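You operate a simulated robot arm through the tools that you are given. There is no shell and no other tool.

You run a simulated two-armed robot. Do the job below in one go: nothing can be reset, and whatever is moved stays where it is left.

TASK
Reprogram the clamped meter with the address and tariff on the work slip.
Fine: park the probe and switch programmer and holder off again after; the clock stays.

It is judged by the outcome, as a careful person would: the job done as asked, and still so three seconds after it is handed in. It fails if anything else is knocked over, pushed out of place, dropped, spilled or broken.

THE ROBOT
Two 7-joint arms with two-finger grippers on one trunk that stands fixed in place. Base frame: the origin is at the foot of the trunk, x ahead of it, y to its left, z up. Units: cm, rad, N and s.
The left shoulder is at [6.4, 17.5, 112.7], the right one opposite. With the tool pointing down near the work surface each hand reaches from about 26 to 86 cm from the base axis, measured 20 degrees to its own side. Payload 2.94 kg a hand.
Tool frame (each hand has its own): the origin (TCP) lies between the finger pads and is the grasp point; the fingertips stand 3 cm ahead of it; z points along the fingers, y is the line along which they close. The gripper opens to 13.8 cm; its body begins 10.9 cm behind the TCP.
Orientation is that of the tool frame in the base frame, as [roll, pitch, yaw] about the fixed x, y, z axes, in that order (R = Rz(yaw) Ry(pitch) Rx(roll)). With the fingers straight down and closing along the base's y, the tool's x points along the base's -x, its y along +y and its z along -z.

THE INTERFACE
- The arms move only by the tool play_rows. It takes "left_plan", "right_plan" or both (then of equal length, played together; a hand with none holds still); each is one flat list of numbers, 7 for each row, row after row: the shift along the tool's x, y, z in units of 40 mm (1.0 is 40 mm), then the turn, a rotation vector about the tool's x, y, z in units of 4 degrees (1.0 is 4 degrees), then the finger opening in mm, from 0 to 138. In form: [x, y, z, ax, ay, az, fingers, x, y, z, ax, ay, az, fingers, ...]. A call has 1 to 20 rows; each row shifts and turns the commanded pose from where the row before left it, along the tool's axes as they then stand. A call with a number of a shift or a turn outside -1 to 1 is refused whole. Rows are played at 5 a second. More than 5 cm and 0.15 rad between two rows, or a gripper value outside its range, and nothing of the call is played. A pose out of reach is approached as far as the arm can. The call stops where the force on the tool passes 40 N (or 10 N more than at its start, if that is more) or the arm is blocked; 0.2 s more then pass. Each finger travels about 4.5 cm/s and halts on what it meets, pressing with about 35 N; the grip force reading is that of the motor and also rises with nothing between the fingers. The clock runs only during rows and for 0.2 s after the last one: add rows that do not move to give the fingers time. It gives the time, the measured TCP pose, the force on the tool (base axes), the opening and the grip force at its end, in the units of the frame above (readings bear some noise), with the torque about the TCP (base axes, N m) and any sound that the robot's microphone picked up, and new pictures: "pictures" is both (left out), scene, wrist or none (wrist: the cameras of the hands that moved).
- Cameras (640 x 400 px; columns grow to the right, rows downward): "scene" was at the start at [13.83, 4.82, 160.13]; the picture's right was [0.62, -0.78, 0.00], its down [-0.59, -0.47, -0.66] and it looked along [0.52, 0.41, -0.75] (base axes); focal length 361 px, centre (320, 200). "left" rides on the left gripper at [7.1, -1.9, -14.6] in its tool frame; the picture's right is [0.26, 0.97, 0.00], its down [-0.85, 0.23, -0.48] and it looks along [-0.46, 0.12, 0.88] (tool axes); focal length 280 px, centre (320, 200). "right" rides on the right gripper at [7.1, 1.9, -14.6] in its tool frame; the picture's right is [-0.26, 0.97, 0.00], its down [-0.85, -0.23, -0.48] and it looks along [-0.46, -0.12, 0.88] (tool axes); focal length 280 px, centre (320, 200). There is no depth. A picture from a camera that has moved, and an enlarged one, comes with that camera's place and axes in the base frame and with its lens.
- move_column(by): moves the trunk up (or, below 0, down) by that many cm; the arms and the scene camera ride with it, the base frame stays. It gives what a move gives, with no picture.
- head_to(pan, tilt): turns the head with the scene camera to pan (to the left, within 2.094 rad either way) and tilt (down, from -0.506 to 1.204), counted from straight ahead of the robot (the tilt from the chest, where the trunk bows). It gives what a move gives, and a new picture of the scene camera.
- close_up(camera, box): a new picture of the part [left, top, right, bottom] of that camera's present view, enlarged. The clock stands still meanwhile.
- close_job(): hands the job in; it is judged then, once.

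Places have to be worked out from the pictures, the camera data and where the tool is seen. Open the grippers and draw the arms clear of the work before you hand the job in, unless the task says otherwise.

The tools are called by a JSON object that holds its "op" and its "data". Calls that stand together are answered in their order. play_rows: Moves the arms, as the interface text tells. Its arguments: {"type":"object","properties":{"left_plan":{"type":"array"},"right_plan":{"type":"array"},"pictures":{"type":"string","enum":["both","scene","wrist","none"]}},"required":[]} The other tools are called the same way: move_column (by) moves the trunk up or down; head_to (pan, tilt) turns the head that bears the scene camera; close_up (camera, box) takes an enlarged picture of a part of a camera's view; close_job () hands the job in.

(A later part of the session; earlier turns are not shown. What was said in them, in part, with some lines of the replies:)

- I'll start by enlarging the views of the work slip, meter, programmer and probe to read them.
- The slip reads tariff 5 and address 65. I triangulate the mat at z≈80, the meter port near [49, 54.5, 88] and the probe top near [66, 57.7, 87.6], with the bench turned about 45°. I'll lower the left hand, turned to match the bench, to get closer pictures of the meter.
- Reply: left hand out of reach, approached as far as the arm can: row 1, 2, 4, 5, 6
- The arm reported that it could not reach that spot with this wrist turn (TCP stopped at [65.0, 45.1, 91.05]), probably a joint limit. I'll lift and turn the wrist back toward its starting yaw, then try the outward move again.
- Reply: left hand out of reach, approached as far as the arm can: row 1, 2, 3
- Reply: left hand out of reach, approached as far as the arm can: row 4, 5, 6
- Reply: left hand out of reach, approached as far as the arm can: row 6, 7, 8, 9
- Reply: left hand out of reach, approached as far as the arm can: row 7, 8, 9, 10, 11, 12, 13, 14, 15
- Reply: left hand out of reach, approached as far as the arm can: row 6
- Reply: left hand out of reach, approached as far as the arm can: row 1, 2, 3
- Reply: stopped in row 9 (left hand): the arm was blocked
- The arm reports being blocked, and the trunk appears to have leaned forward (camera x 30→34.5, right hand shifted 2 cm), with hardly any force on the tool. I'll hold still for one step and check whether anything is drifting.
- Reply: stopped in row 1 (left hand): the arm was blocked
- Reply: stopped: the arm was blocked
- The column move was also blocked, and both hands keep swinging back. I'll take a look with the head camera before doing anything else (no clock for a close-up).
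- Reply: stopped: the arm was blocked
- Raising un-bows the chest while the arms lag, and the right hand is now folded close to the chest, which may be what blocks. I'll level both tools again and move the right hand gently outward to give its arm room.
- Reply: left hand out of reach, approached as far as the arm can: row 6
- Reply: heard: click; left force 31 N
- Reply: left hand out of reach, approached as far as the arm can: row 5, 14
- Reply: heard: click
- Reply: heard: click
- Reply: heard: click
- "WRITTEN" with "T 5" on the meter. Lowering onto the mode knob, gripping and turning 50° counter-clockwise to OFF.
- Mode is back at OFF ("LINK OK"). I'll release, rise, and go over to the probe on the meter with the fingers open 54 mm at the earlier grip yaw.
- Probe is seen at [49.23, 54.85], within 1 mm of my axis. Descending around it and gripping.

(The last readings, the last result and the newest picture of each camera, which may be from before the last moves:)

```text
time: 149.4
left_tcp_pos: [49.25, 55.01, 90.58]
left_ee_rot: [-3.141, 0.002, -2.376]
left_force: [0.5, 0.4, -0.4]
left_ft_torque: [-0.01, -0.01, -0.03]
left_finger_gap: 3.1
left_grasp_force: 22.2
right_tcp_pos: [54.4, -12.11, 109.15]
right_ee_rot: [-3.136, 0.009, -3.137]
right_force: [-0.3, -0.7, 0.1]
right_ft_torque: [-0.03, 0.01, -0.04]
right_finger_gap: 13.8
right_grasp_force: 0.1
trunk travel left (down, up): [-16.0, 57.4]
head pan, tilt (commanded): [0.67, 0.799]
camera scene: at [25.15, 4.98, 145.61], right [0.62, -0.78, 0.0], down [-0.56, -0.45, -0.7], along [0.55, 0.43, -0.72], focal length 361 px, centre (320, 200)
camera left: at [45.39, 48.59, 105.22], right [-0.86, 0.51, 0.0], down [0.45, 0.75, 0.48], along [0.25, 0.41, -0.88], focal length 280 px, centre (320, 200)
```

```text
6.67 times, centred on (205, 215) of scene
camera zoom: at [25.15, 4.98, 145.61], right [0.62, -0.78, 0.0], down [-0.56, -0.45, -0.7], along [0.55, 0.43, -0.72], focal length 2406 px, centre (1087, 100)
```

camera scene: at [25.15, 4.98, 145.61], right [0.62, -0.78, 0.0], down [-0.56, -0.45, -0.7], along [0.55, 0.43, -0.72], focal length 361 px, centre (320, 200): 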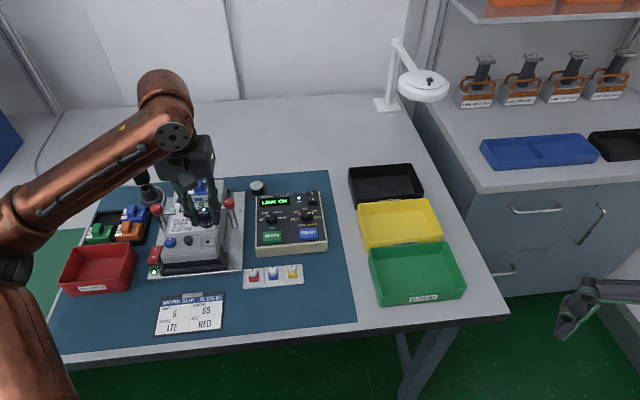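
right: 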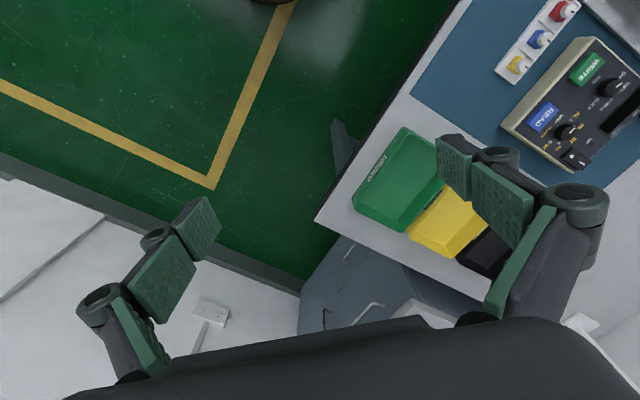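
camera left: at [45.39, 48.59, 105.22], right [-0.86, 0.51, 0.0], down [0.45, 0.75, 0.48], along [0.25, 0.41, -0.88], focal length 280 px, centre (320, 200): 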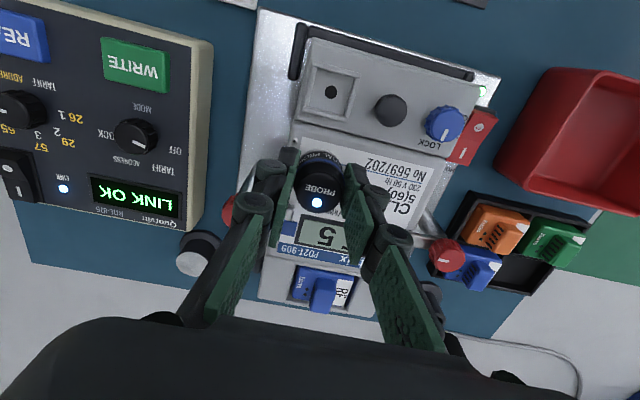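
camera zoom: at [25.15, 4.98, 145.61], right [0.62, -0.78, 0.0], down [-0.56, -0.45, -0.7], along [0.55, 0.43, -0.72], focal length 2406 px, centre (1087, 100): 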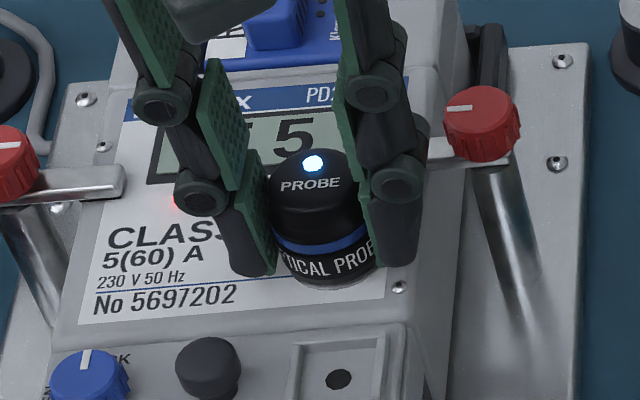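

Gripped. Lifting the probe off the port and carrying it back above its pedestal at [66.67, 58.47].

{"op": "play_rows", "data": {"left_plan": [0, 0, -0.1, 0, 0, 0, 20, 0, 0, -0.2, 0, 0, 0, 20, 0, 0, -0.4, 0, 0, 0, 20, 0, 0, -0.6, 0, 0, 0, 20, 0, 0, -0.7, 0, 0, 0, 20, -0.3, -0.2, 0, 0, 0, 0, 20, -0.5, -0.32, 0, 0, 0, 0, 20, -0.55, -0.35, 0, 0, 0, 0, 20, -0.55, -0.35, 0, 0, 0, 0, 20, -0.55, -0.35, 0, 0, 0, 0, 20, -0.55, -0.35, 0, 0, 0, 0, 20, -0.48, -0.31, 0, 0, 0, 0, 20, -0.26, -0.16, 0, 0, 0, 0, 20, 0, 0, 0.4, 0, 0, 0, 20, 0, 0, 0.4, 0, 0, 0, 20, 0, 0, 0.4, 0, 0, 0, 20, 0, 0, 0.4, 0, 0, 0, 20, 0, 0, 0, 0, 0, 0, 20], "pictures": "both"}}

{"op": "close_up", "data": {"camera": "left", "box": [220, 80, 420, 205]}}

{"op": "close_up", "data": {"camera": "scene", "box": [210, 120, 310, 210]}}

```text
time: 153.2
left_tcp_pos: [66.75, 58.45, 92.39]
left_ee_rot: [3.14, 0.002, -2.375]
left_force: [0.1, 0.1, -0.2]
left_ft_torque: [0.02, 0.0, 0.0]
left_finger_gap: 3.11
left_grasp_force: 22.0
right_tcp_pos: [54.41, -12.19, 109.17]
right_ee_rot: [-3.134, 0.008, -3.136]
right_force: [-0.6, 0.1, 0.3]
right_ft_torque: [0.02, -0.01, 0.02]
right_finger_gap: 13.76
right_grasp_force: 0.1
trunk travel left (down, up): [-16.0, 57.4]
head pan, tilt (commanded): [0.67, 0.799]
camera scene: at [25.14, 4.96, 145.62], right [0.62, -0.78, 0.0], down [-0.56, -0.45, -0.7], along [0.55, 0.43, -0.72], focal length 361 px, centre (320, 200)
camera left: at [62.81, 52.14, 106.85], right [-0.86, 0.51, 0.0], down [0.45, 0.75, 0.48], along [0.25, 0.41, -0.88], focal length 280 px, centre (320, 200)
```

scene: 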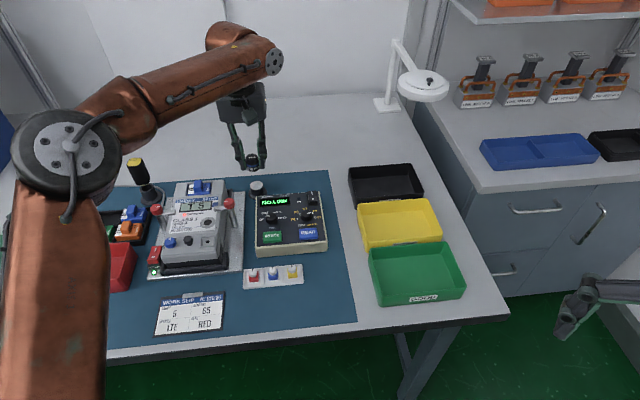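
left: 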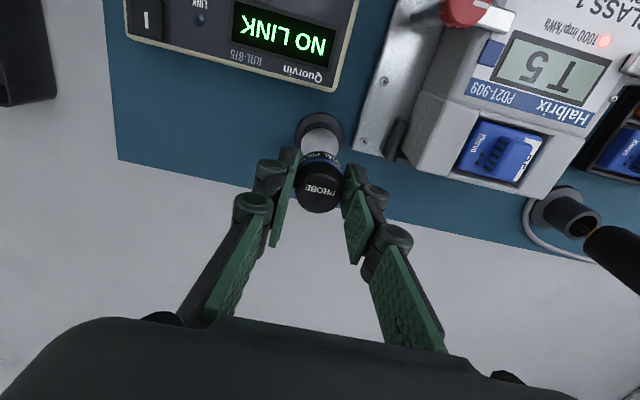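

```text
3.20 times, centred on (320, 142) of left
camera zoom: at [62.81, 52.14, 106.85], right [-0.86, 0.51, 0.0], down [0.45, 0.75, 0.48], along [0.25, 0.41, -0.88], focal length 897 px, centre (320, 384)
```

zoom: 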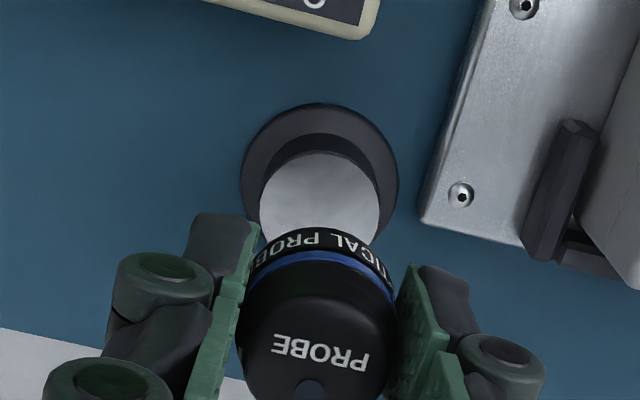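

```text
4.44 times, centred on (260, 165) of scene
camera zoom: at [25.14, 4.96, 145.62], right [0.62, -0.78, 0.0], down [-0.56, -0.45, -0.7], along [0.55, 0.43, -0.72], focal length 1604 px, centre (587, 356)
```

zoom: 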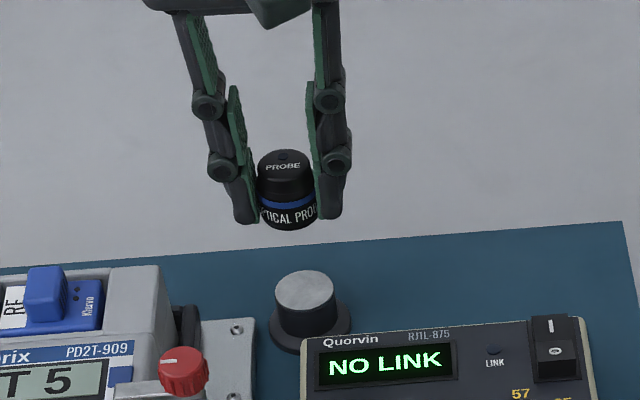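

The pedestal is under the probe within 1 mm. Lowering to just above it, then in small steps to contact.

{"op": "play_rows", "data": {"left_plan": [0, 0.022, 0.3, 0, 0, 0, 20, 0, 0, 0.4, 0, 0, 0, 20, 0, 0, 0.4, 0, 0, 0, 20, 0, 0, 0.15, 0, 0, 0, 20, 0, 0, 0.05, 0, 0, 0, 20, 0, 0, 0, 0, 0, 0, 20], "pictures": "wrist"}}

{"op": "close_up", "data": {"camera": "scene", "box": [225, 150, 295, 210]}}

{"op": "close_up", "data": {"camera": "left", "box": [220, 90, 420, 215]}}

```text
time: 154.6
left_tcp_pos: [66.7, 58.5, 87.05]
left_ee_rot: [-3.141, 0.002, -2.376]
left_force: [-0.2, 0.9, -0.8]
left_ft_torque: [-0.02, -0.02, 0.0]
left_finger_gap: 3.05
left_grasp_force: 22.3
right_tcp_pos: [54.35, -12.09, 109.07]
right_ee_rot: [-3.133, 0.008, -3.135]
right_force: [-0.2, 0.7, 1.6]
right_ft_torque: [-0.01, -0.01, -0.01]
right_finger_gap: 13.79
right_grasp_force: 0.1
trunk travel left (down, up): [-16.0, 57.4]
head pan, tilt (commanded): [0.67, 0.799]
camera left: at [62.73, 52.16, 101.56], right [-0.86, 0.51, 0.0], down [0.45, 0.75, 0.48], along [0.25, 0.41, -0.88], focal length 280 px, centre (320, 200)
```

left: 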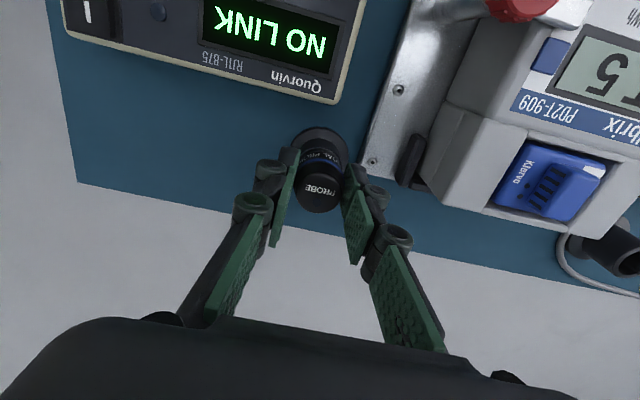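

```text
6.67 times, centred on (260, 180) of scene
camera zoom: at [25.16, 4.98, 145.61], right [0.62, -0.78, 0.0], down [-0.56, -0.45, -0.7], along [0.55, 0.43, -0.72], focal length 2406 px, centre (720, 333)
```

zoom: 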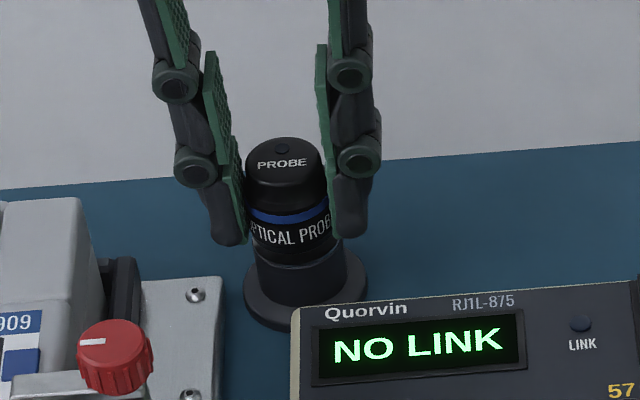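

```text
3.20 times, centred on (320, 152) of left
camera zoom: at [62.73, 52.16, 101.56], right [-0.86, 0.51, 0.0], down [0.45, 0.75, 0.48], along [0.25, 0.41, -0.88], focal length 897 px, centre (320, 352)
```

zoom: 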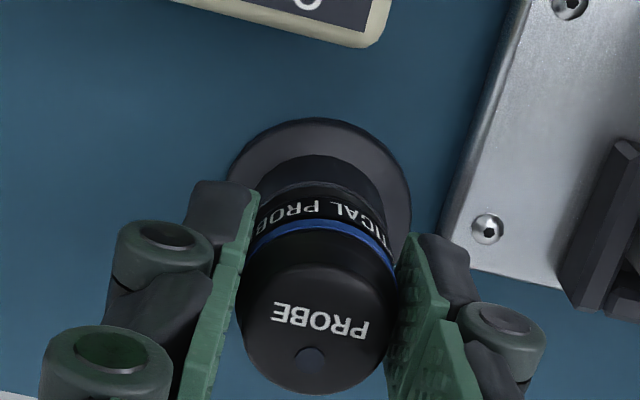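

Aligned, about half a centimetre left. Lowering in ~1 mm steps until contact.

{"op": "play_rows", "data": {"left_plan": [0, 0, 0.03, 0, 0, 0, 20, 0, 0, 0.03, 0, 0, 0, 20, 0, 0, 0.03, 0, 0, 0, 20, 0, 0, 0.025, 0, 0, 0, 20, 0, 0, 0.025, 0, 0, 0, 20, 0, 0, 0, 0, 0, 0, 20], "pictures": "none"}}

{"op": "close_up", "data": {"camera": "scene", "box": [225, 150, 295, 210]}}

```text
time: 156.0
left_tcp_pos: [66.64, 58.61, 86.42]
left_ee_rot: [-3.14, 0.001, -2.374]
left_force: [0.1, -0.3, -0.3]
left_ft_torque: [0.0, -0.04, -0.01]
left_finger_gap: 3.09
left_grasp_force: 22.0
right_tcp_pos: [54.4, -12.12, 109.22]
right_ee_rot: [-3.133, 0.009, -3.137]
right_force: [-0.5, -0.4, 0.4]
right_ft_torque: [0.01, -0.01, -0.02]
right_finger_gap: 13.8
right_grasp_force: 0.1
trunk travel left (down, up): [-16.0, 57.4]
head pan, tilt (commanded): [0.67, 0.799]
```

```text
6.67 times, centred on (260, 180) of scene
camera zoom: at [25.16, 4.98, 145.61], right [0.62, -0.78, 0.0], down [-0.56, -0.45, -0.7], along [0.55, 0.43, -0.72], focal length 2406 px, centre (720, 333)
```

zoom: 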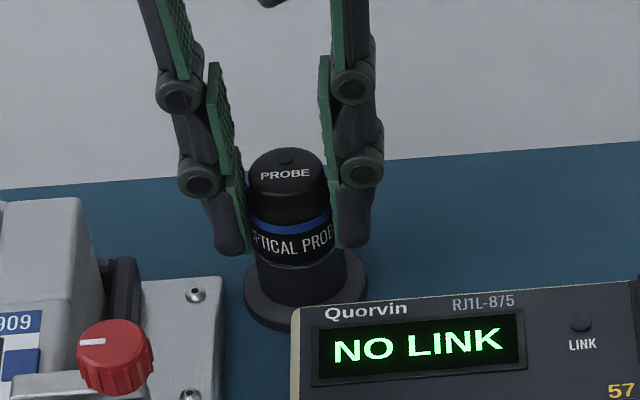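

Looks nearly seated, but no contact force yet. A few more sub-millimetre steps.

{"op": "play_rows", "data": {"left_plan": [0, 0, 0.02, 0, 0, 0, 20, 0, 0, 0.02, 0, 0, 0, 20, 0, 0, 0, 0, 0, 0, 20], "pictures": "none"}}

{"op": "close_up", "data": {"camera": "scene", "box": [240, 165, 280, 205]}}

```text
time: 156.8
left_tcp_pos: [66.71, 58.43, 86.4]
left_ee_rot: [-3.141, 0.004, -2.375]
left_force: [-0.2, 0.2, 7.7]
left_ft_torque: [0.06, 0.05, 0.05]
left_finger_gap: 3.07
left_grasp_force: 21.8
right_tcp_pos: [54.32, -12.21, 109.19]
right_ee_rot: [-3.134, 0.011, -3.136]
right_force: [0.0, -0.6, 0.5]
right_ft_torque: [0.04, -0.01, 0.03]
right_finger_gap: 13.82
right_grasp_force: 0.1
trunk travel left (down, up): [-16.0, 57.4]
head pan, tilt (commanded): [0.67, 0.799]
```

```text
10.00 times, centred on (260, 185) of scene
camera zoom: at [25.06, 4.91, 145.64], right [0.62, -0.78, 0.0], down [-0.56, -0.45, -0.7], along [0.55, 0.43, -0.72], focal length 3608 px, centre (920, 350)
```

zoom: 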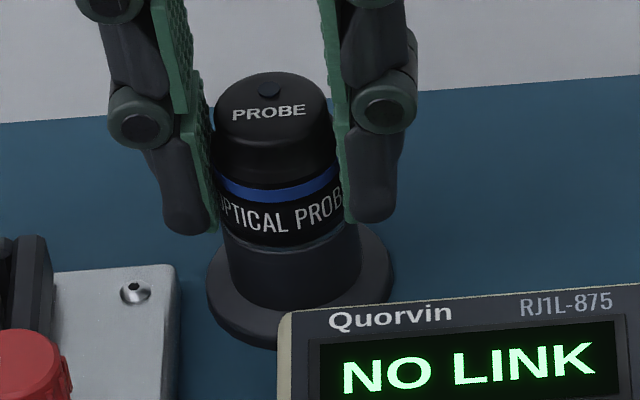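

Seated with 7.7 N, matching the original parked picture. Opening and rising straight up.

{"op": "play_rows", "data": {"left_plan": [0, 0, 0, 0, 0, 0, 34, 0, 0, 0, 0, 0, 0, 42, 0, 0, 0, 0, 0, 0, 52, 0, 0, 0, 0, 0, 0, 52, 0, 0, -0.1, 0, 0, 0, 52, 0, 0, -0.4, 0, 0, 0, 52, 0, 0, -0.6, 0, 0, 0, 52, 0, 0, -0.8, 0, 0, 0, 52, 0, 0, -0.8, 0, 0, 0, 52], "pictures": "both"}}

{"op": "close_up", "data": {"camera": "scene", "box": [240, 165, 280, 205]}}

```text
time: 158.8
left_tcp_pos: [66.66, 58.28, 97.25]
left_ee_rot: [-3.142, 0.001, -2.375]
left_force: [0.3, -0.4, 0.7]
left_ft_torque: [0.01, 0.03, 0.02]
left_finger_gap: 5.2
left_grasp_force: 0.1
right_tcp_pos: [54.39, -12.17, 109.15]
right_ee_rot: [-3.134, 0.01, -3.136]
right_force: [-0.1, -0.5, 0.4]
right_ft_torque: [0.01, -0.02, 0.01]
right_finger_gap: 13.78
right_grasp_force: 0.0
trunk travel left (down, up): [-16.0, 57.4]
head pan, tilt (commanded): [0.67, 0.799]
camera scene: at [25.12, 4.91, 145.62], right [0.62, -0.78, 0.0], down [-0.56, -0.45, -0.7], along [0.55, 0.43, -0.72], focal length 361 px, centre (320, 200)
camera left: at [62.65, 52.08, 111.78], right [-0.86, 0.51, 0.0], down [0.45, 0.75, 0.48], along [0.25, 0.41, -0.88], focal length 280 px, centre (320, 200)
```

scene: 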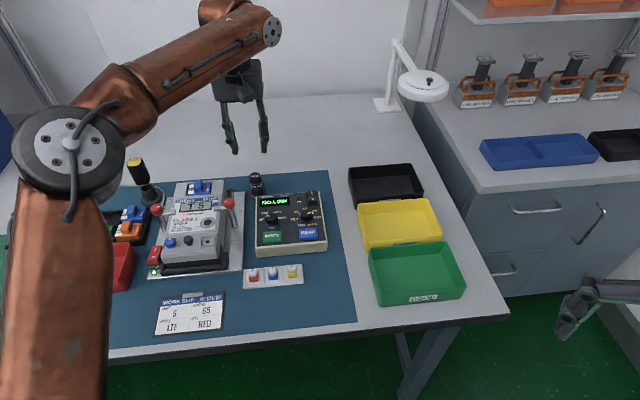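
left: 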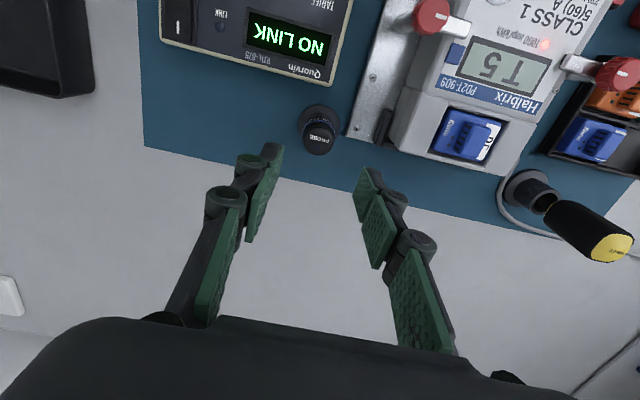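

```text
10.00 times, centred on (260, 185) of scene
camera zoom: at [25.12, 4.91, 145.62], right [0.62, -0.78, 0.0], down [-0.56, -0.45, -0.7], along [0.55, 0.43, -0.72], focal length 3608 px, centre (920, 350)
```

zoom: 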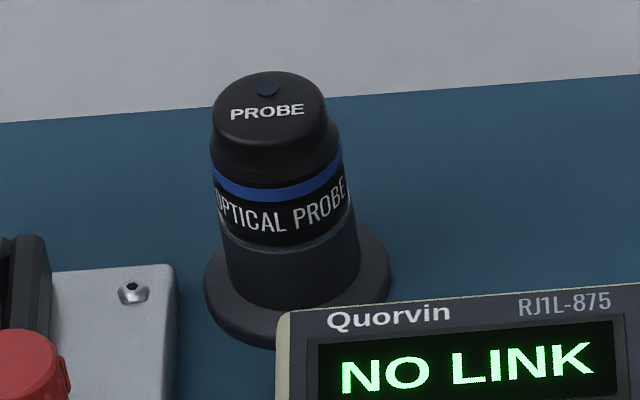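

The probe is parked exactly as before. Now I'll close the fingers and move over the O side of the programmer's rocker near [70.0, 43.0].

{"op": "play_rows", "data": {"left_plan": [0.41, -0.666, 0, 0, 0, 0, 40, 0.41, -0.666, 0, 0, 0, 0, 20, 0.41, -0.666, 0, 0, 0, 0, 0, 0.41, -0.666, 0, 0, 0, 0, 0, 0.41, -0.666, 0, 0, 0, 0, 0, 0, 0, 0.4, 0, 0, 0, 0, 0, 0, 0.4, 0, 0, 0, 0, 0, 0, 0.4, 0, 0, 0, 0, 0, 0, 0, 0, 0, 0, 0], "pictures": "both"}}

{"op": "close_up", "data": {"camera": "left", "box": [220, 60, 420, 185]}}

{"op": "close_up", "data": {"camera": "scene", "box": [270, 150, 350, 220]}}

```text
time: 160.8
left_tcp_pos: [70.09, 43.09, 92.28]
left_ee_rot: [-3.141, 0.0, -2.376]
left_force: [0.4, 0.1, -0.6]
left_ft_torque: [-0.01, 0.01, -0.04]
left_finger_gap: 0.0
left_grasp_force: 28.6
right_tcp_pos: [54.44, -12.14, 109.14]
right_ee_rot: [-3.134, 0.009, -3.137]
right_force: [0.2, 1.1, 0.2]
right_ft_torque: [0.01, 0.0, -0.02]
right_finger_gap: 13.8
right_grasp_force: 0.0
trunk travel left (down, up): [-16.0, 57.4]
head pan, tilt (commanded): [0.67, 0.799]
camera scene: at [25.14, 4.94, 145.61], right [0.62, -0.78, 0.0], down [-0.56, -0.45, -0.7], along [0.55, 0.43, -0.72], focal length 361 px, centre (320, 200)
camera left: at [66.06, 36.85, 106.87], right [-0.86, 0.51, 0.0], down [0.45, 0.75, 0.48], along [0.25, 0.41, -0.88], focal length 280 px, centre (320, 200)
```

scene: 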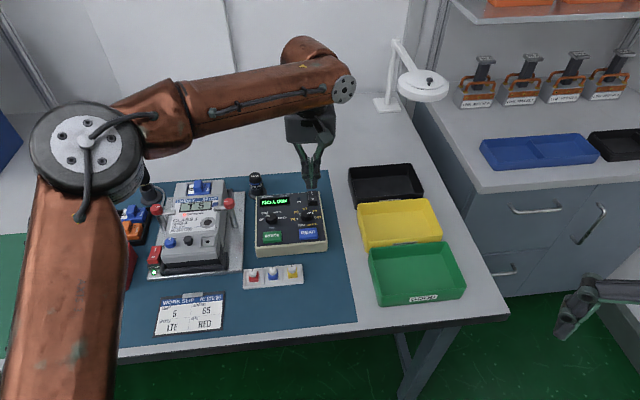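
left: 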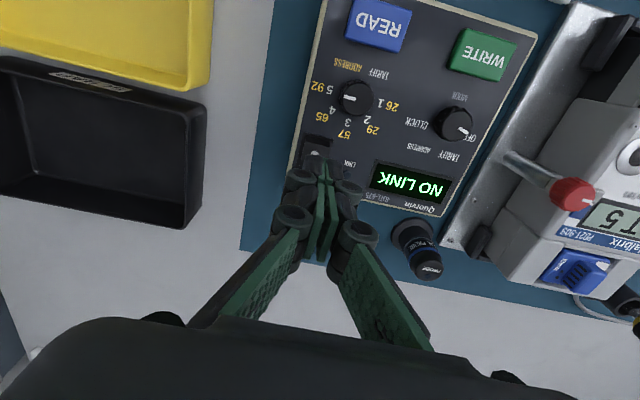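

```text
3.20 times, centred on (320, 122) of left
camera zoom: at [66.06, 36.85, 106.87], right [-0.86, 0.51, 0.0], down [0.45, 0.75, 0.48], along [0.25, 0.41, -0.88], focal length 897 px, centre (320, 448)
```

zoom: 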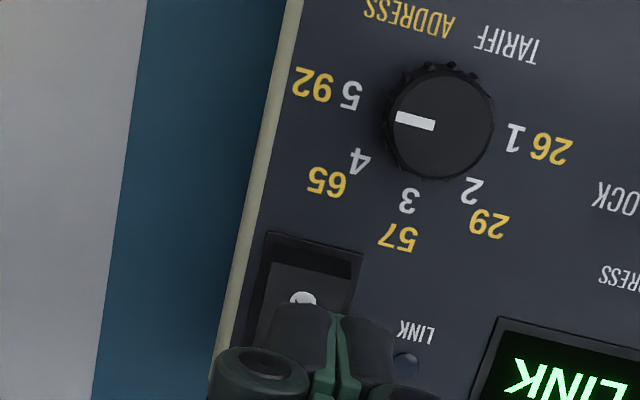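

```text
5.71 times, centred on (310, 185) of scene
camera zoom: at [25.14, 4.94, 145.61], right [0.62, -0.78, 0.0], down [-0.56, -0.45, -0.7], along [0.55, 0.43, -0.72], focal length 2062 px, centre (377, 286)
```

zoom: 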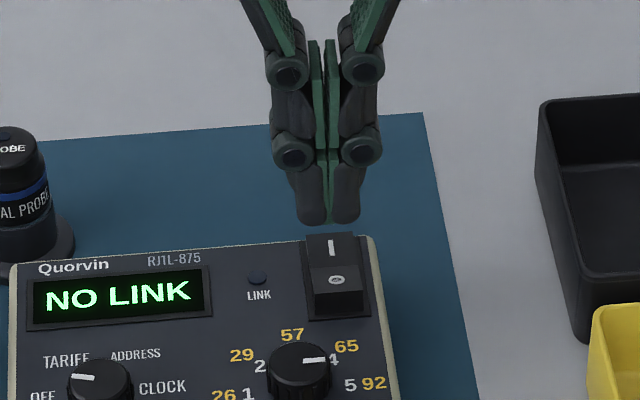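

Landing point is on the O mark within ~2 mm. I'll shift slightly right and press in small steps.

{"op": "play_rows", "data": {"left_plan": [0, -0.05, 0.3, 0, 0, 0, 0, 0, 0, 0.4, 0, 0, 0, 0, 0, 0, 0.2, 0, 0, 0, 0, 0, 0, 0.05, 0, 0, 0, 0, 0, 0, 0.05, 0, 0, 0, 0, 0, 0, 0.05, 0, 0, 0, 0, 0, 0, 0.05, 0, 0, 0, 0, 0, 0, 0.05, 0, 0, 0, 0], "pictures": "none"}}

{"op": "close_up", "data": {"camera": "scene", "box": [270, 150, 350, 220]}}

```text
time: 162.6
left_tcp_pos: [70.07, 42.94, 87.75]
left_ee_rot: [3.141, 0.002, -2.375]
left_force: [-0.7, -0.8, 2.6]
left_ft_torque: [-0.02, 0.03, -0.01]
left_finger_gap: 0.6
left_grasp_force: 28.2
right_tcp_pos: [54.4, -12.22, 109.13]
right_ee_rot: [-3.135, 0.009, -3.136]
right_force: [-0.6, -0.8, -0.2]
right_ft_torque: [0.03, 0.0, 0.01]
right_finger_gap: 13.8
right_grasp_force: 0.0
trunk travel left (down, up): [-16.0, 57.4]
head pan, tilt (commanded): [0.67, 0.799]
```

```text
5.71 times, centred on (310, 185) of scene
camera zoom: at [25.12, 4.92, 145.62], right [0.62, -0.78, 0.0], down [-0.56, -0.45, -0.7], along [0.55, 0.43, -0.72], focal length 2062 px, centre (377, 286)
```

zoom: 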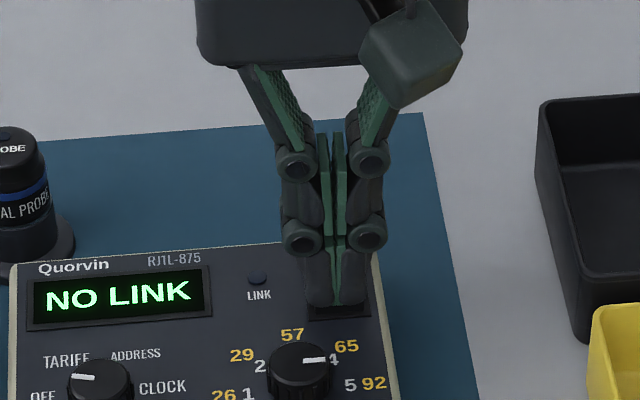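

Contact has begun (gap reads 6 mm, 2.6 N). A few more small steps to flip it.

{"op": "play_rows", "data": {"left_plan": [0, 0, 0.05, 0, 0, 0, 0, 0, 0, 0.05, 0, 0, 0, 0, 0, 0, 0.05, 0, 0, 0, 0], "pictures": "scene"}}

{"op": "close_up", "data": {"camera": "scene", "box": [240, 150, 350, 250]}}

```text
time: 163.4
left_tcp_pos: [70.13, 43.01, 87.32]
left_ee_rot: [-3.139, 0.004, -2.375]
left_force: [-0.9, 1.6, 6.1]
left_ft_torque: [0.07, 0.01, 0.01]
left_finger_gap: 0.61
left_grasp_force: 28.2
right_tcp_pos: [54.43, -12.18, 109.19]
right_ee_rot: [-3.136, 0.011, -3.137]
right_force: [-0.2, 0.7, 0.4]
right_ft_torque: [-0.01, 0.0, 0.02]
right_finger_gap: 13.78
right_grasp_force: 0.0
trunk travel left (down, up): [-16.0, 57.4]
head pan, tilt (commanded): [0.67, 0.799]
heard: click
camera scene: at [25.06, 4.92, 145.64], right [0.62, -0.78, 0.0], down [-0.56, -0.45, -0.7], along [0.55, 0.43, -0.72], focal length 361 px, centre (320, 200)
```

scene: 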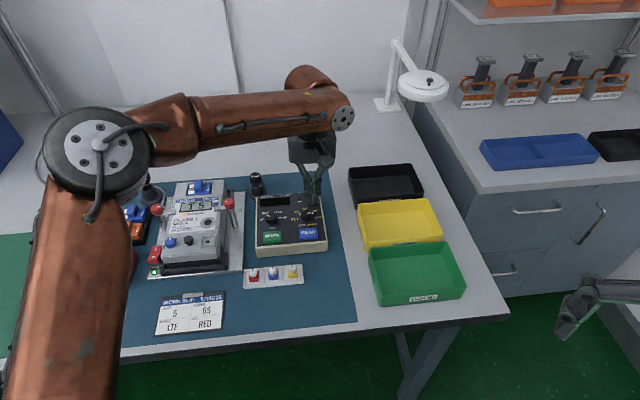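

```text
4.00 times, centred on (295, 200) of scene
camera zoom: at [25.06, 4.92, 145.64], right [0.62, -0.78, 0.0], down [-0.56, -0.45, -0.7], along [0.55, 0.43, -0.72], focal length 1443 px, centre (420, 200)
```

zoom: 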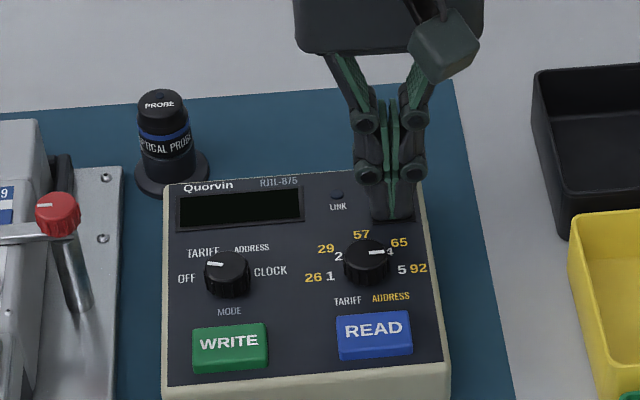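

Click, the display is dark: programmer off. Now I'll rise and travel over to the holder rocker's O side (about [37.4, 59.3]).

{"op": "play_rows", "data": {"left_plan": [0, 0, -0.3, 0, 0, 0, 0, 0, 0, -0.6, 0, 0, 0, 0, 0, 0, -0.7, 0, 0, 0, 0, 0, 0, -0.7, 0, 0, 0, 0, 0.2, 0.6, -0.2, 0, 0, 0, 0, 0.28, 0.786, -0.3, 0, 0, 0, 0, 0.28, 0.786, -0.3, 0, 0, 0, 0, 0.28, 0.786, -0.3, 0, 0, 0, 0, 0.28, 0.786, 0, 0, 0, 0, 0, 0.28, 0.786, 0, 0, 0, 0, 0, 0.28, 0.786, 0, 0, 0, 0, 0, 0.28, 0.786, 0, 0, 0, 0, 0, 0.28, 0.786, 0, 0, 0, 0, 0, 0.28, 0.786, 0, 0, 0, 0, 0, 0.28, 0.786, 0, 0, 0, 0, 0, 0.085, 0.19, 0, 0, 0, 0, 0, 0, 0, 0, 0, 0, 0, 0], "pictures": "both"}}

{"op": "close_up", "data": {"camera": "left", "box": [220, 60, 420, 185]}}

{"op": "close_up", "data": {"camera": "scene", "box": [100, 170, 220, 290]}}

```text
time: 167.0
left_tcp_pos: [38.15, 58.95, 100.5]
left_ee_rot: [3.141, 0.0, -2.375]
left_force: [0.1, -0.6, -0.3]
left_ft_torque: [0.0, 0.06, 0.0]
left_finger_gap: 0.01
left_grasp_force: 28.1
left hand out of reach, approached as far as the arm can: row 12
right_tcp_pos: [54.46, -12.07, 108.9]
right_ee_rot: [-3.135, 0.007, -3.136]
right_force: [0.3, -0.4, 0.6]
right_ft_torque: [-0.04, 0.03, -0.01]
right_finger_gap: 13.77
right_grasp_force: 0.1
trunk travel left (down, up): [-16.0, 57.4]
head pan, tilt (commanded): [0.67, 0.799]
camera scene: at [25.2, 5.03, 145.59], right [0.62, -0.78, 0.0], down [-0.56, -0.45, -0.7], along [0.55, 0.43, -0.72], focal length 361 px, centre (320, 200)
camera left: at [34.22, 52.66, 115.01], right [-0.86, 0.51, 0.0], down [0.45, 0.75, 0.48], along [0.24, 0.41, -0.88], focal length 280 px, centre (320, 200)
```

scene: 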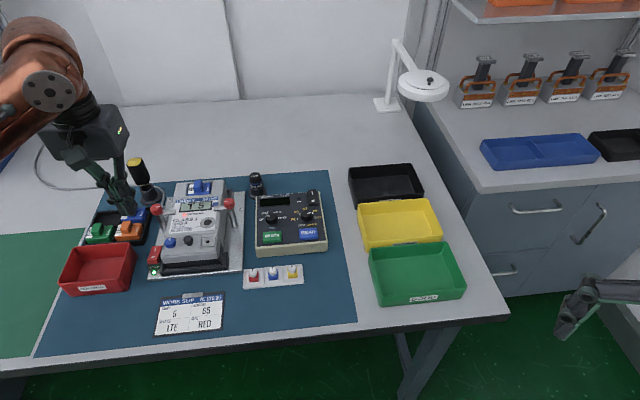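
left: 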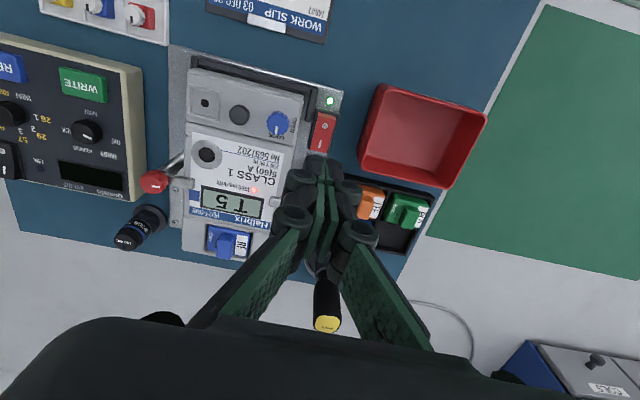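

```text
3.20 times, centred on (320, 122) of left
camera zoom: at [34.22, 52.66, 115.01], right [-0.86, 0.51, 0.0], down [0.45, 0.75, 0.48], along [0.24, 0.41, -0.88], focal length 897 px, centre (320, 448)
```

zoom: 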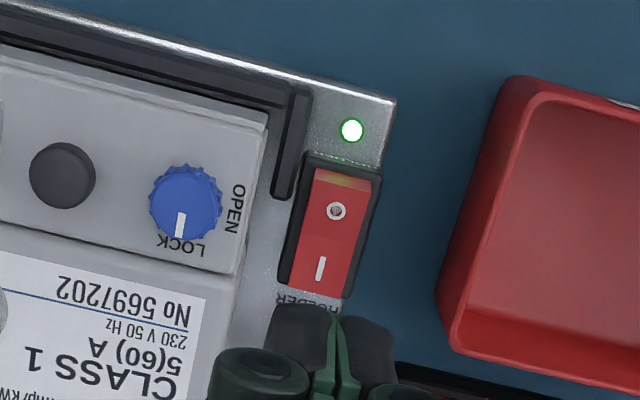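

```text
3.33 times, centred on (160, 230) of scene
camera zoom: at [25.2, 5.03, 145.59], right [0.62, -0.78, 0.0], down [-0.56, -0.45, -0.7], along [0.55, 0.43, -0.72], focal length 1203 px, centre (853, 100)
```

zoom: 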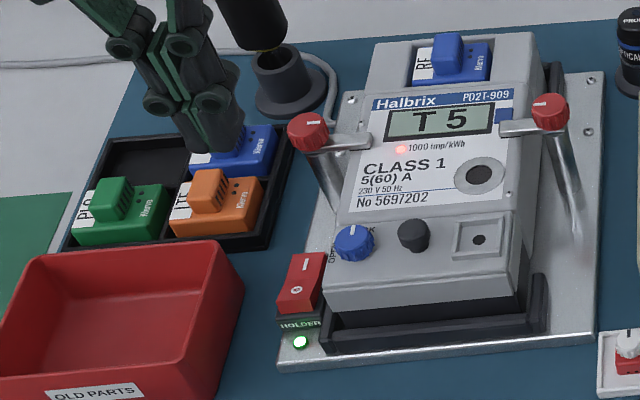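

The lateral move came up about 1 cm short, and the wrist view puts the O mark at about [37.65, 59.5]. I'll correct, keeping slightly to the left away from the black bracket, and descend to just above.

{"op": "play_rows", "data": {"left_plan": [0.075, 0.228, 0.2, 0, 0, 0, 0, 0, 0, 0.5, 0, 0, 0, 0, 0, 0, 0.5, 0, 0, 0, 0, 0, 0, 0.5, 0, 0, 0, 0, 0, 0, 0.5, 0, 0, 0, 0, 0, 0, 0.4, 0, 0, 0, 0, 0, 0, 0.2, 0, 0, 0, 0, 0, 0, 0, 0, 0, 0, 0], "pictures": "both"}}

{"op": "close_up", "data": {"camera": "left", "box": [220, 60, 420, 185]}}

{"op": "close_up", "data": {"camera": "scene", "box": [100, 190, 200, 290]}}

```text
time: 168.8
left_tcp_pos: [37.26, 59.43, 89.17]
left_ee_rot: [-3.141, 0.003, -2.376]
left_force: [0.0, -0.1, 0.5]
left_ft_torque: [0.01, 0.05, 0.0]
left_finger_gap: 0.05
left_grasp_force: 28.4
right_tcp_pos: [54.31, -12.2, 109.14]
right_ee_rot: [-3.135, 0.008, -3.136]
right_force: [1.1, 0.2, -0.8]
right_ft_torque: [-0.02, -0.02, -0.01]
right_finger_gap: 13.79
right_grasp_force: 0.1
trunk travel left (down, up): [-16.0, 57.4]
head pan, tilt (commanded): [0.67, 0.799]
camera scene: at [25.13, 4.96, 145.61], right [0.62, -0.78, 0.0], down [-0.56, -0.45, -0.7], along [0.55, 0.43, -0.72], focal length 361 px, centre (320, 200)
camera left: at [33.38, 53.07, 103.87], right [-0.86, 0.51, 0.0], down [0.45, 0.75, 0.48], along [0.25, 0.41, -0.88], focal length 280 px, centre (320, 200)
```

scene: 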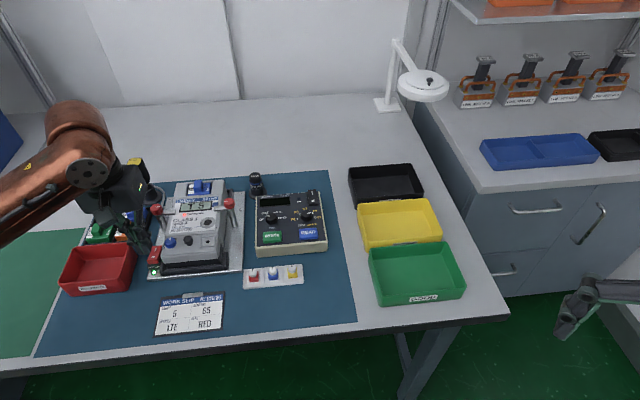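
left: 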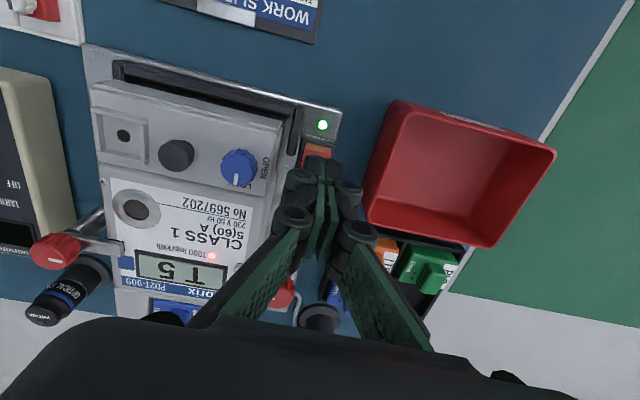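

```text
3.20 times, centred on (320, 122) of left
camera zoom: at [33.38, 53.07, 103.87], right [-0.86, 0.51, 0.0], down [0.45, 0.75, 0.48], along [0.25, 0.41, -0.88], focal length 897 px, centre (320, 448)
```

zoom: 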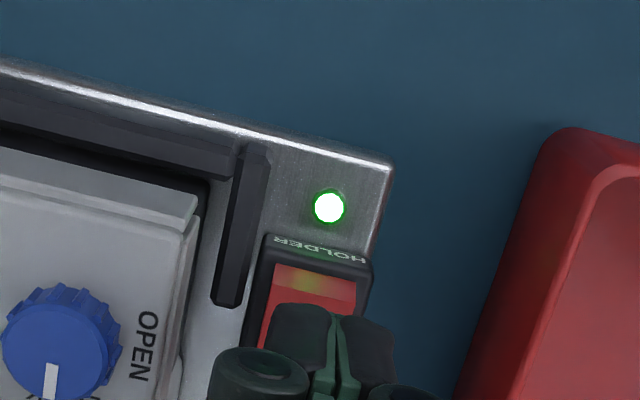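

```text
4.00 times, centred on (150, 240) of scene
camera zoom: at [25.13, 4.96, 145.61], right [0.62, -0.78, 0.0], down [-0.56, -0.45, -0.7], along [0.55, 0.43, -0.72], focal length 1443 px, centre (1000, 40)
```

zoom: 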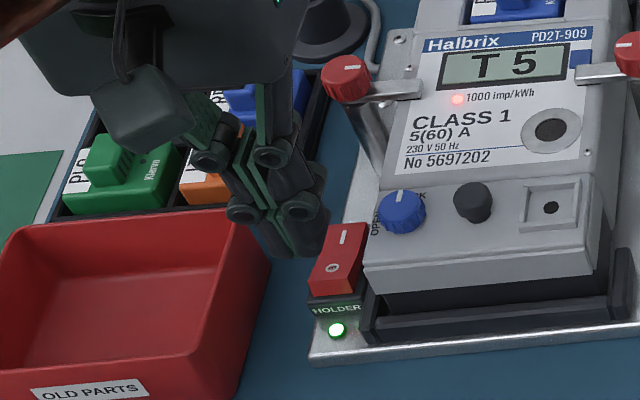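

Landing is near the edge of the O end, so I'll shift 3.5 mm inward and press in small steps.

{"op": "play_rows", "data": {"left_plan": [-0.0875, 0, 0.2, 0, 0, 0, 0, 0, 0, 0.2, 0, 0, 0, 0, 0, 0, 0.1, 0, 0, 0, 0, 0, 0, 0.05, 0, 0, 0, 0, 0, 0, 0.05, 0, 0, 0, 0, 0, 0, 0.05, 0, 0, 0, 0, 0, 0, 0.05, 0, 0, 0, 0], "pictures": "none"}}

{"op": "close_up", "data": {"camera": "scene", "box": [100, 190, 200, 290]}}

```text
time: 170.4
left_tcp_pos: [37.55, 59.62, 86.58]
left_ee_rot: [-3.141, -0.001, -2.375]
left_force: [0.6, 0.4, 0.2]
left_ft_torque: [0.01, 0.0, -0.01]
left_finger_gap: 0.0
left_grasp_force: 28.4
right_tcp_pos: [54.33, -12.03, 109.03]
right_ee_rot: [-3.136, 0.009, -3.137]
right_force: [0.2, -1.3, 0.2]
right_ft_torque: [0.0, 0.02, 0.0]
right_finger_gap: 13.79
right_grasp_force: 0.1
trunk travel left (down, up): [-16.0, 57.4]
head pan, tilt (commanded): [0.67, 0.799]
```

```text
4.00 times, centred on (150, 240) of scene
camera zoom: at [25.14, 4.98, 145.61], right [0.62, -0.78, 0.0], down [-0.56, -0.45, -0.7], along [0.55, 0.43, -0.72], focal length 1443 px, centre (1000, 40)
```

zoom: 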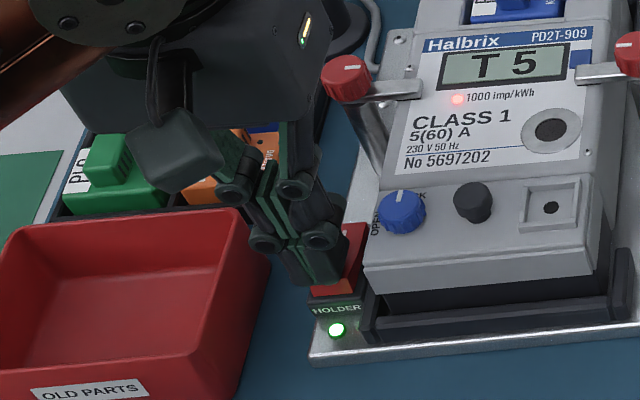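

Not in contact yet; continuing.

{"op": "play_rows", "data": {"left_plan": [0, 0, 0.05, 0, 0, 0, 0, 0, 0, 0.05, 0, 0, 0, 0, 0, 0, 0.05, 0, 0, 0, 0, 0, 0, 0.05, 0, 0, 0, 0], "pictures": "scene"}}

{"op": "close_up", "data": {"camera": "scene", "box": [100, 190, 200, 290]}}

```text
time: 171.4
left_tcp_pos: [37.61, 59.62, 85.92]
left_ee_rot: [3.141, 0.006, -2.378]
left_force: [-0.6, 3.5, 15.6]
left_ft_torque: [0.28, -0.12, 0.04]
left_finger_gap: 0.6
left_grasp_force: 28.6
right_tcp_pos: [54.41, -12.16, 109.33]
right_ee_rot: [-3.134, 0.009, -3.138]
right_force: [0.1, -0.1, -0.1]
right_ft_torque: [0.02, 0.01, 0.0]
right_finger_gap: 13.81
right_grasp_force: 0.2
trunk travel left (down, up): [-16.0, 57.4]
head pan, tilt (commanded): [0.67, 0.799]
heard: click
camera scene: at [25.01, 4.87, 145.66], right [0.62, -0.78, 0.0], down [-0.56, -0.45, -0.7], along [0.55, 0.43, -0.72], focal length 361 px, centre (320, 200)
```

scene: 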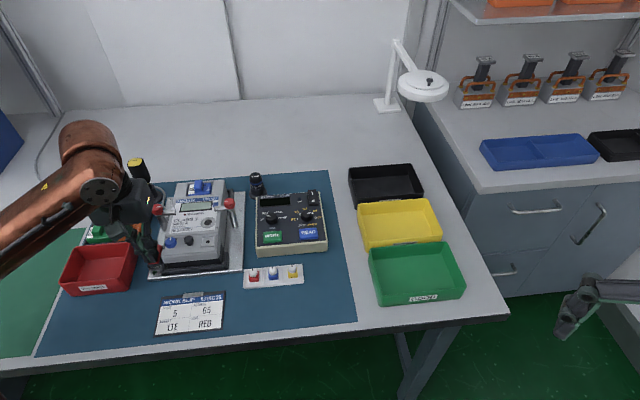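

```text
4.00 times, centred on (150, 240) of scene
camera zoom: at [25.01, 4.87, 145.66], right [0.62, -0.78, 0.0], down [-0.56, -0.45, -0.7], along [0.55, 0.43, -0.72], focal length 1443 px, centre (1000, 40)
```

zoom: 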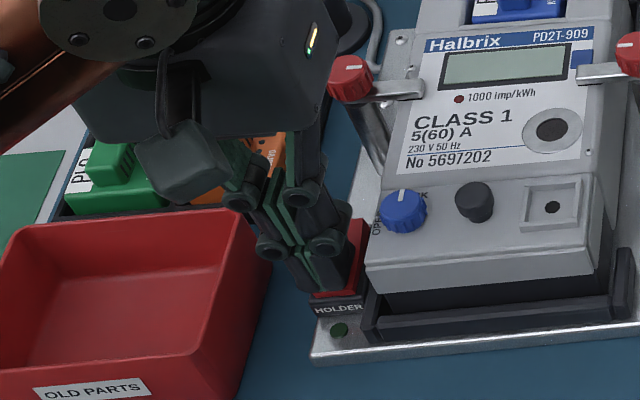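

Click: lamp and meter display are dark, so the holder is off. I'll rise straight up, open the gripper and draw the arm clear.

{"op": "play_rows", "data": {"left_plan": [0, 0, -0.2, 0, 0, 0, 0, 0, 0, -0.5, 0, 0, 0, 0, 0, 0, -0.8, 0, 0, 0, 0, 0, 0, -0.8, 0, 0, 0, 0, 0, 0, -0.8, 0, 0, 0, 0, 0, 0, -0.8, 0, 0, 0, 0, 0, 0, -0.8, 0, 0, 0, 0, 0, 0, -0.8, 0, 0, 0, 30, 0, 0, -0.8, 0, 0, 0, 60, 0, 0, -0.8, 0, 0, 0, 90, 0.4, 0, -0.3, 0, 0, 0, 120, 0.4, 0, 0, 0, 0, 0, 138, 0.4, 0, 0, 0, 0, 0, 138, 0.4, 0, 0, 0, 0, 0, 138, 0, 0, 0, 0, 0, 0, 138], "pictures": "both"}}

{"op": "close_up", "data": {"camera": "scene", "box": [40, 150, 250, 290]}}

{"op": "close_up", "data": {"camera": "scene", "box": [230, 160, 350, 260]}}

```text
time: 174.6
left_tcp_pos: [33.84, 54.67, 101.15]
left_ee_rot: [-3.138, 0.004, -2.375]
left_force: [-1.1, -0.2, 0.3]
left_ft_torque: [0.02, -0.01, -0.01]
left_finger_gap: 13.8
left_grasp_force: 0.0
left hand out of reach, approached as far as the arm can: row 7, 8, 9, 10, 11
right_tcp_pos: [54.35, -12.19, 108.99]
right_ee_rot: [-3.135, 0.009, -3.137]
right_force: [-0.4, -0.7, 0.2]
right_ft_torque: [0.01, -0.02, 0.01]
right_finger_gap: 13.83
right_grasp_force: 0.2
trunk travel left (down, up): [-16.0, 57.4]
head pan, tilt (commanded): [0.67, 0.799]
camera scene: at [25.15, 4.97, 145.61], right [0.62, -0.78, 0.0], down [-0.56, -0.45, -0.7], along [0.55, 0.43, -0.72], focal length 361 px, centre (320, 200)
camera left: at [29.81, 48.34, 115.74], right [-0.86, 0.51, 0.0], down [0.45, 0.75, 0.48], along [0.25, 0.41, -0.88], focal length 280 px, centre (320, 200)
```

scene: 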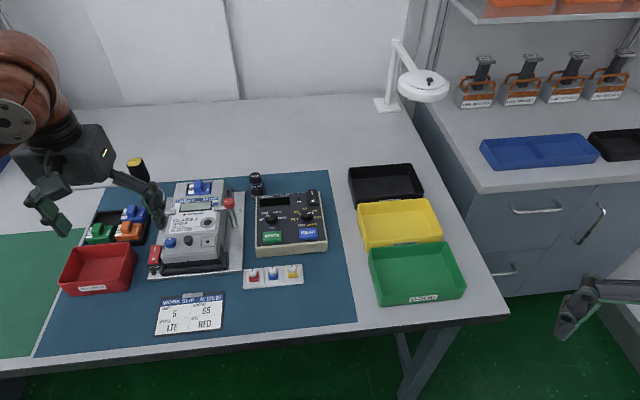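
left: 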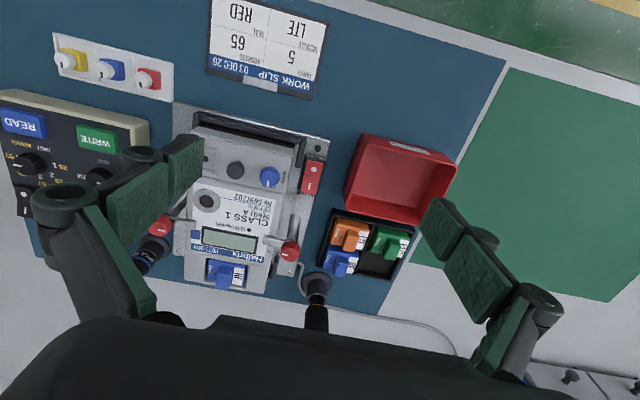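

```text
2.86 times, centred on (145, 220) of scene
camera zoom: at [25.15, 4.97, 145.61], right [0.62, -0.78, 0.0], down [-0.56, -0.45, -0.7], along [0.55, 0.43, -0.72], focal length 1031 px, centre (820, 143)
```

zoom: 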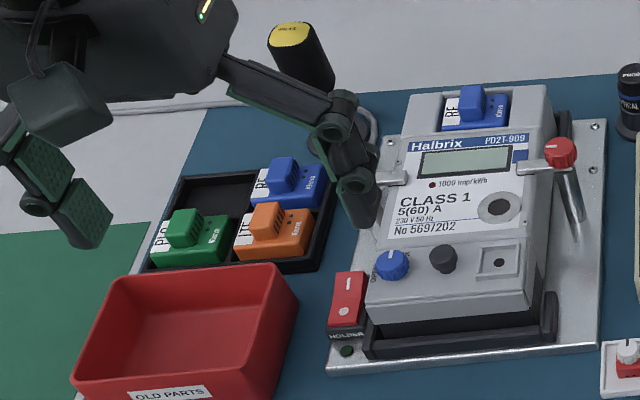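

```text
4.00 times, centred on (290, 210) of scene
camera zoom: at [25.15, 4.97, 145.61], right [0.62, -0.78, 0.0], down [-0.56, -0.45, -0.7], along [0.55, 0.43, -0.72], focal length 1443 px, centre (440, 160)
```

zoom: 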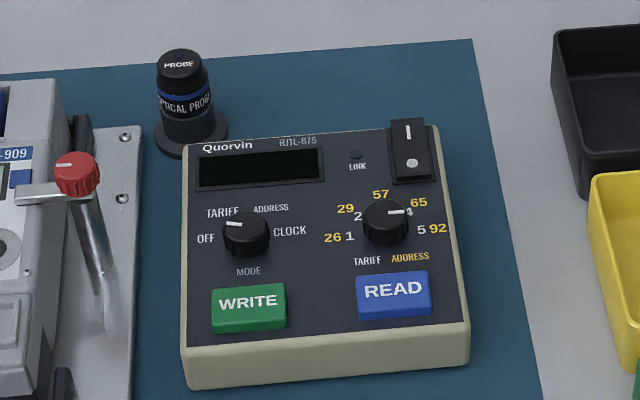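

Everything is in order: probe parked, both rockers on O, mode on OFF. The hand couldn't rise further there, so I'll draw it back toward the robot, away from the bench, and then up.

{"op": "play_rows", "data": {"left_plan": [0.5, 0, 0, 0, 0, 0, 138, 0.6, 0, 0, 0, 0, 0, 138, 0.6, 0, 0, 0, 0, 0, 138, 0.6, 0, -0.2, 0, 0, 0, 138, 0.6, 0, -0.4, 0, 0, 0, 138, 0, 0, -0.6, 0, 0, 0, 138, 0, 0, -0.6, 0, 0, 0, 138, 0, 0, -0.6, 0, 0, 0, 138, 0, 0, 0, 0, 0, 0, 138], "pictures": "both"}}

```text
time: 176.6
left_tcp_pos: [27.36, 44.45, 101.88]
left_ee_rot: [-3.138, 0.002, -2.375]
left_force: [-0.1, 0.2, -0.7]
left_ft_torque: [0.0, -0.04, 0.02]
left_finger_gap: 13.81
left_grasp_force: 0.1
left hand out of reach, approached as far as the arm can: row 3, 4, 5, 6, 7, 8
right_tcp_pos: [54.29, -12.28, 109.23]
right_ee_rot: [-3.135, 0.009, -3.136]
right_force: [0.4, -0.4, 0.0]
right_ft_torque: [0.02, 0.01, 0.0]
right_finger_gap: 13.8
right_grasp_force: 0.1
trunk travel left (down, up): [-16.0, 57.4]
head pan, tilt (commanded): [0.67, 0.799]
camera scene: at [25.11, 4.96, 145.62], right [0.62, -0.78, 0.0], down [-0.56, -0.45, -0.7], along [0.55, 0.43, -0.72], focal length 361 px, centre (320, 200)
camera left: at [23.43, 38.18, 116.43], right [-0.86, 0.51, 0.0], down [0.45, 0.75, 0.48], along [0.25, 0.41, -0.88], focal length 280 px, centre (320, 200)
```

scene: 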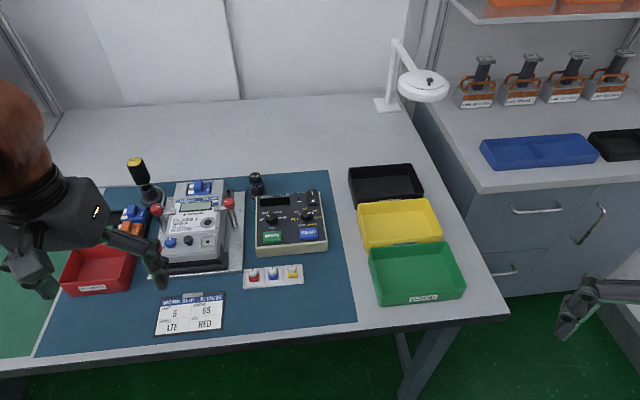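
left: 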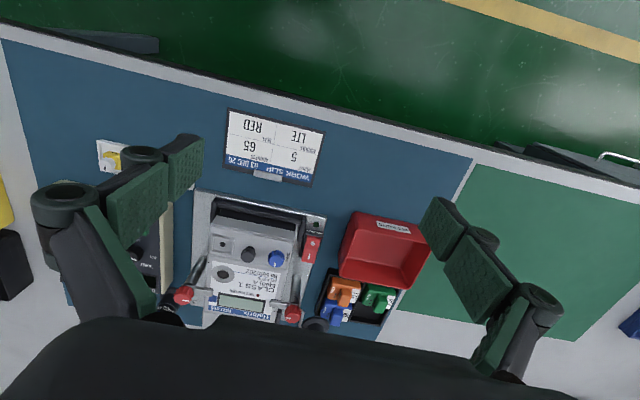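

Both hands are open and clear of the bench items (fingertips ~18 cm above the mat). A last enlarged check before handing in.

{"op": "close_up", "data": {"camera": "scene", "box": [140, 165, 340, 290]}}

{"op": "close_up", "data": {"camera": "left", "box": [190, 100, 440, 330]}}

```text
3.20 times, centred on (240, 228) of scene
camera zoom: at [25.11, 4.96, 145.62], right [0.62, -0.78, 0.0], down [-0.56, -0.45, -0.7], along [0.55, 0.43, -0.72], focal length 1155 px, centre (576, 112)
```

zoom: 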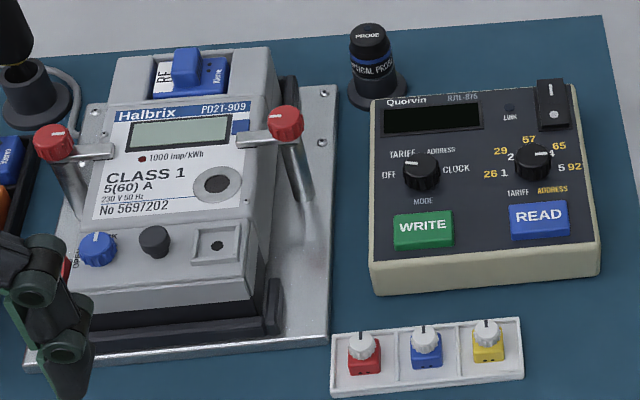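

```text
1.74 times, centred on (315, 215) of left
camera zoom: at [23.43, 38.18, 116.43], right [-0.86, 0.51, 0.0], down [0.45, 0.75, 0.48], along [0.25, 0.41, -0.88], focal length 488 px, centre (329, 174)
```

zoom: 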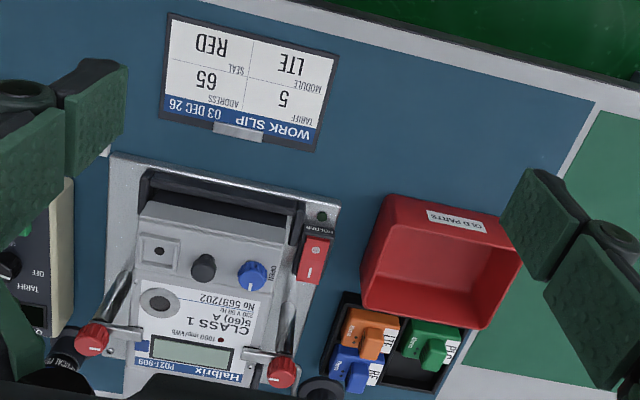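

Address 65 and tariff 5 are written, and the meter displayed both. The probe is parked, the programmer and holder are off, the clock was not touched, and nothing else is out of place. Handing in.

{"op": "close_job", "data": {}}

```text
The job is handed in.
```

The clamped meter now has address 65 and tariff 5. Its display showed "ADR 65" and then "T 5" after each write, and the programmer confirmed the address and tariff writes with "WRITTEN".

- **Probe:** it is back on its pedestal, where it started.
- **Power:** the programmer and the holder are both switched off at their rockers.
- **Clock:** I did not touch it.
- **Programmer knobs:** the mode knob is back at OFF. The value knob is left at position 5; it started at 1.
- **Module and seal:** the slip also lists an LTE module and a red seal. You did not ask for those, so the RF module stays in place and no seal is fitted.

Early on, the robot's trunk sagged and swung when I lowered it too far, so I raised it and moved the right arm out of the way. The pictures showed nothing on the bench touched or moved. The trunk ended about 14 cm below its starting height, with both grippers open and clear of the bench.
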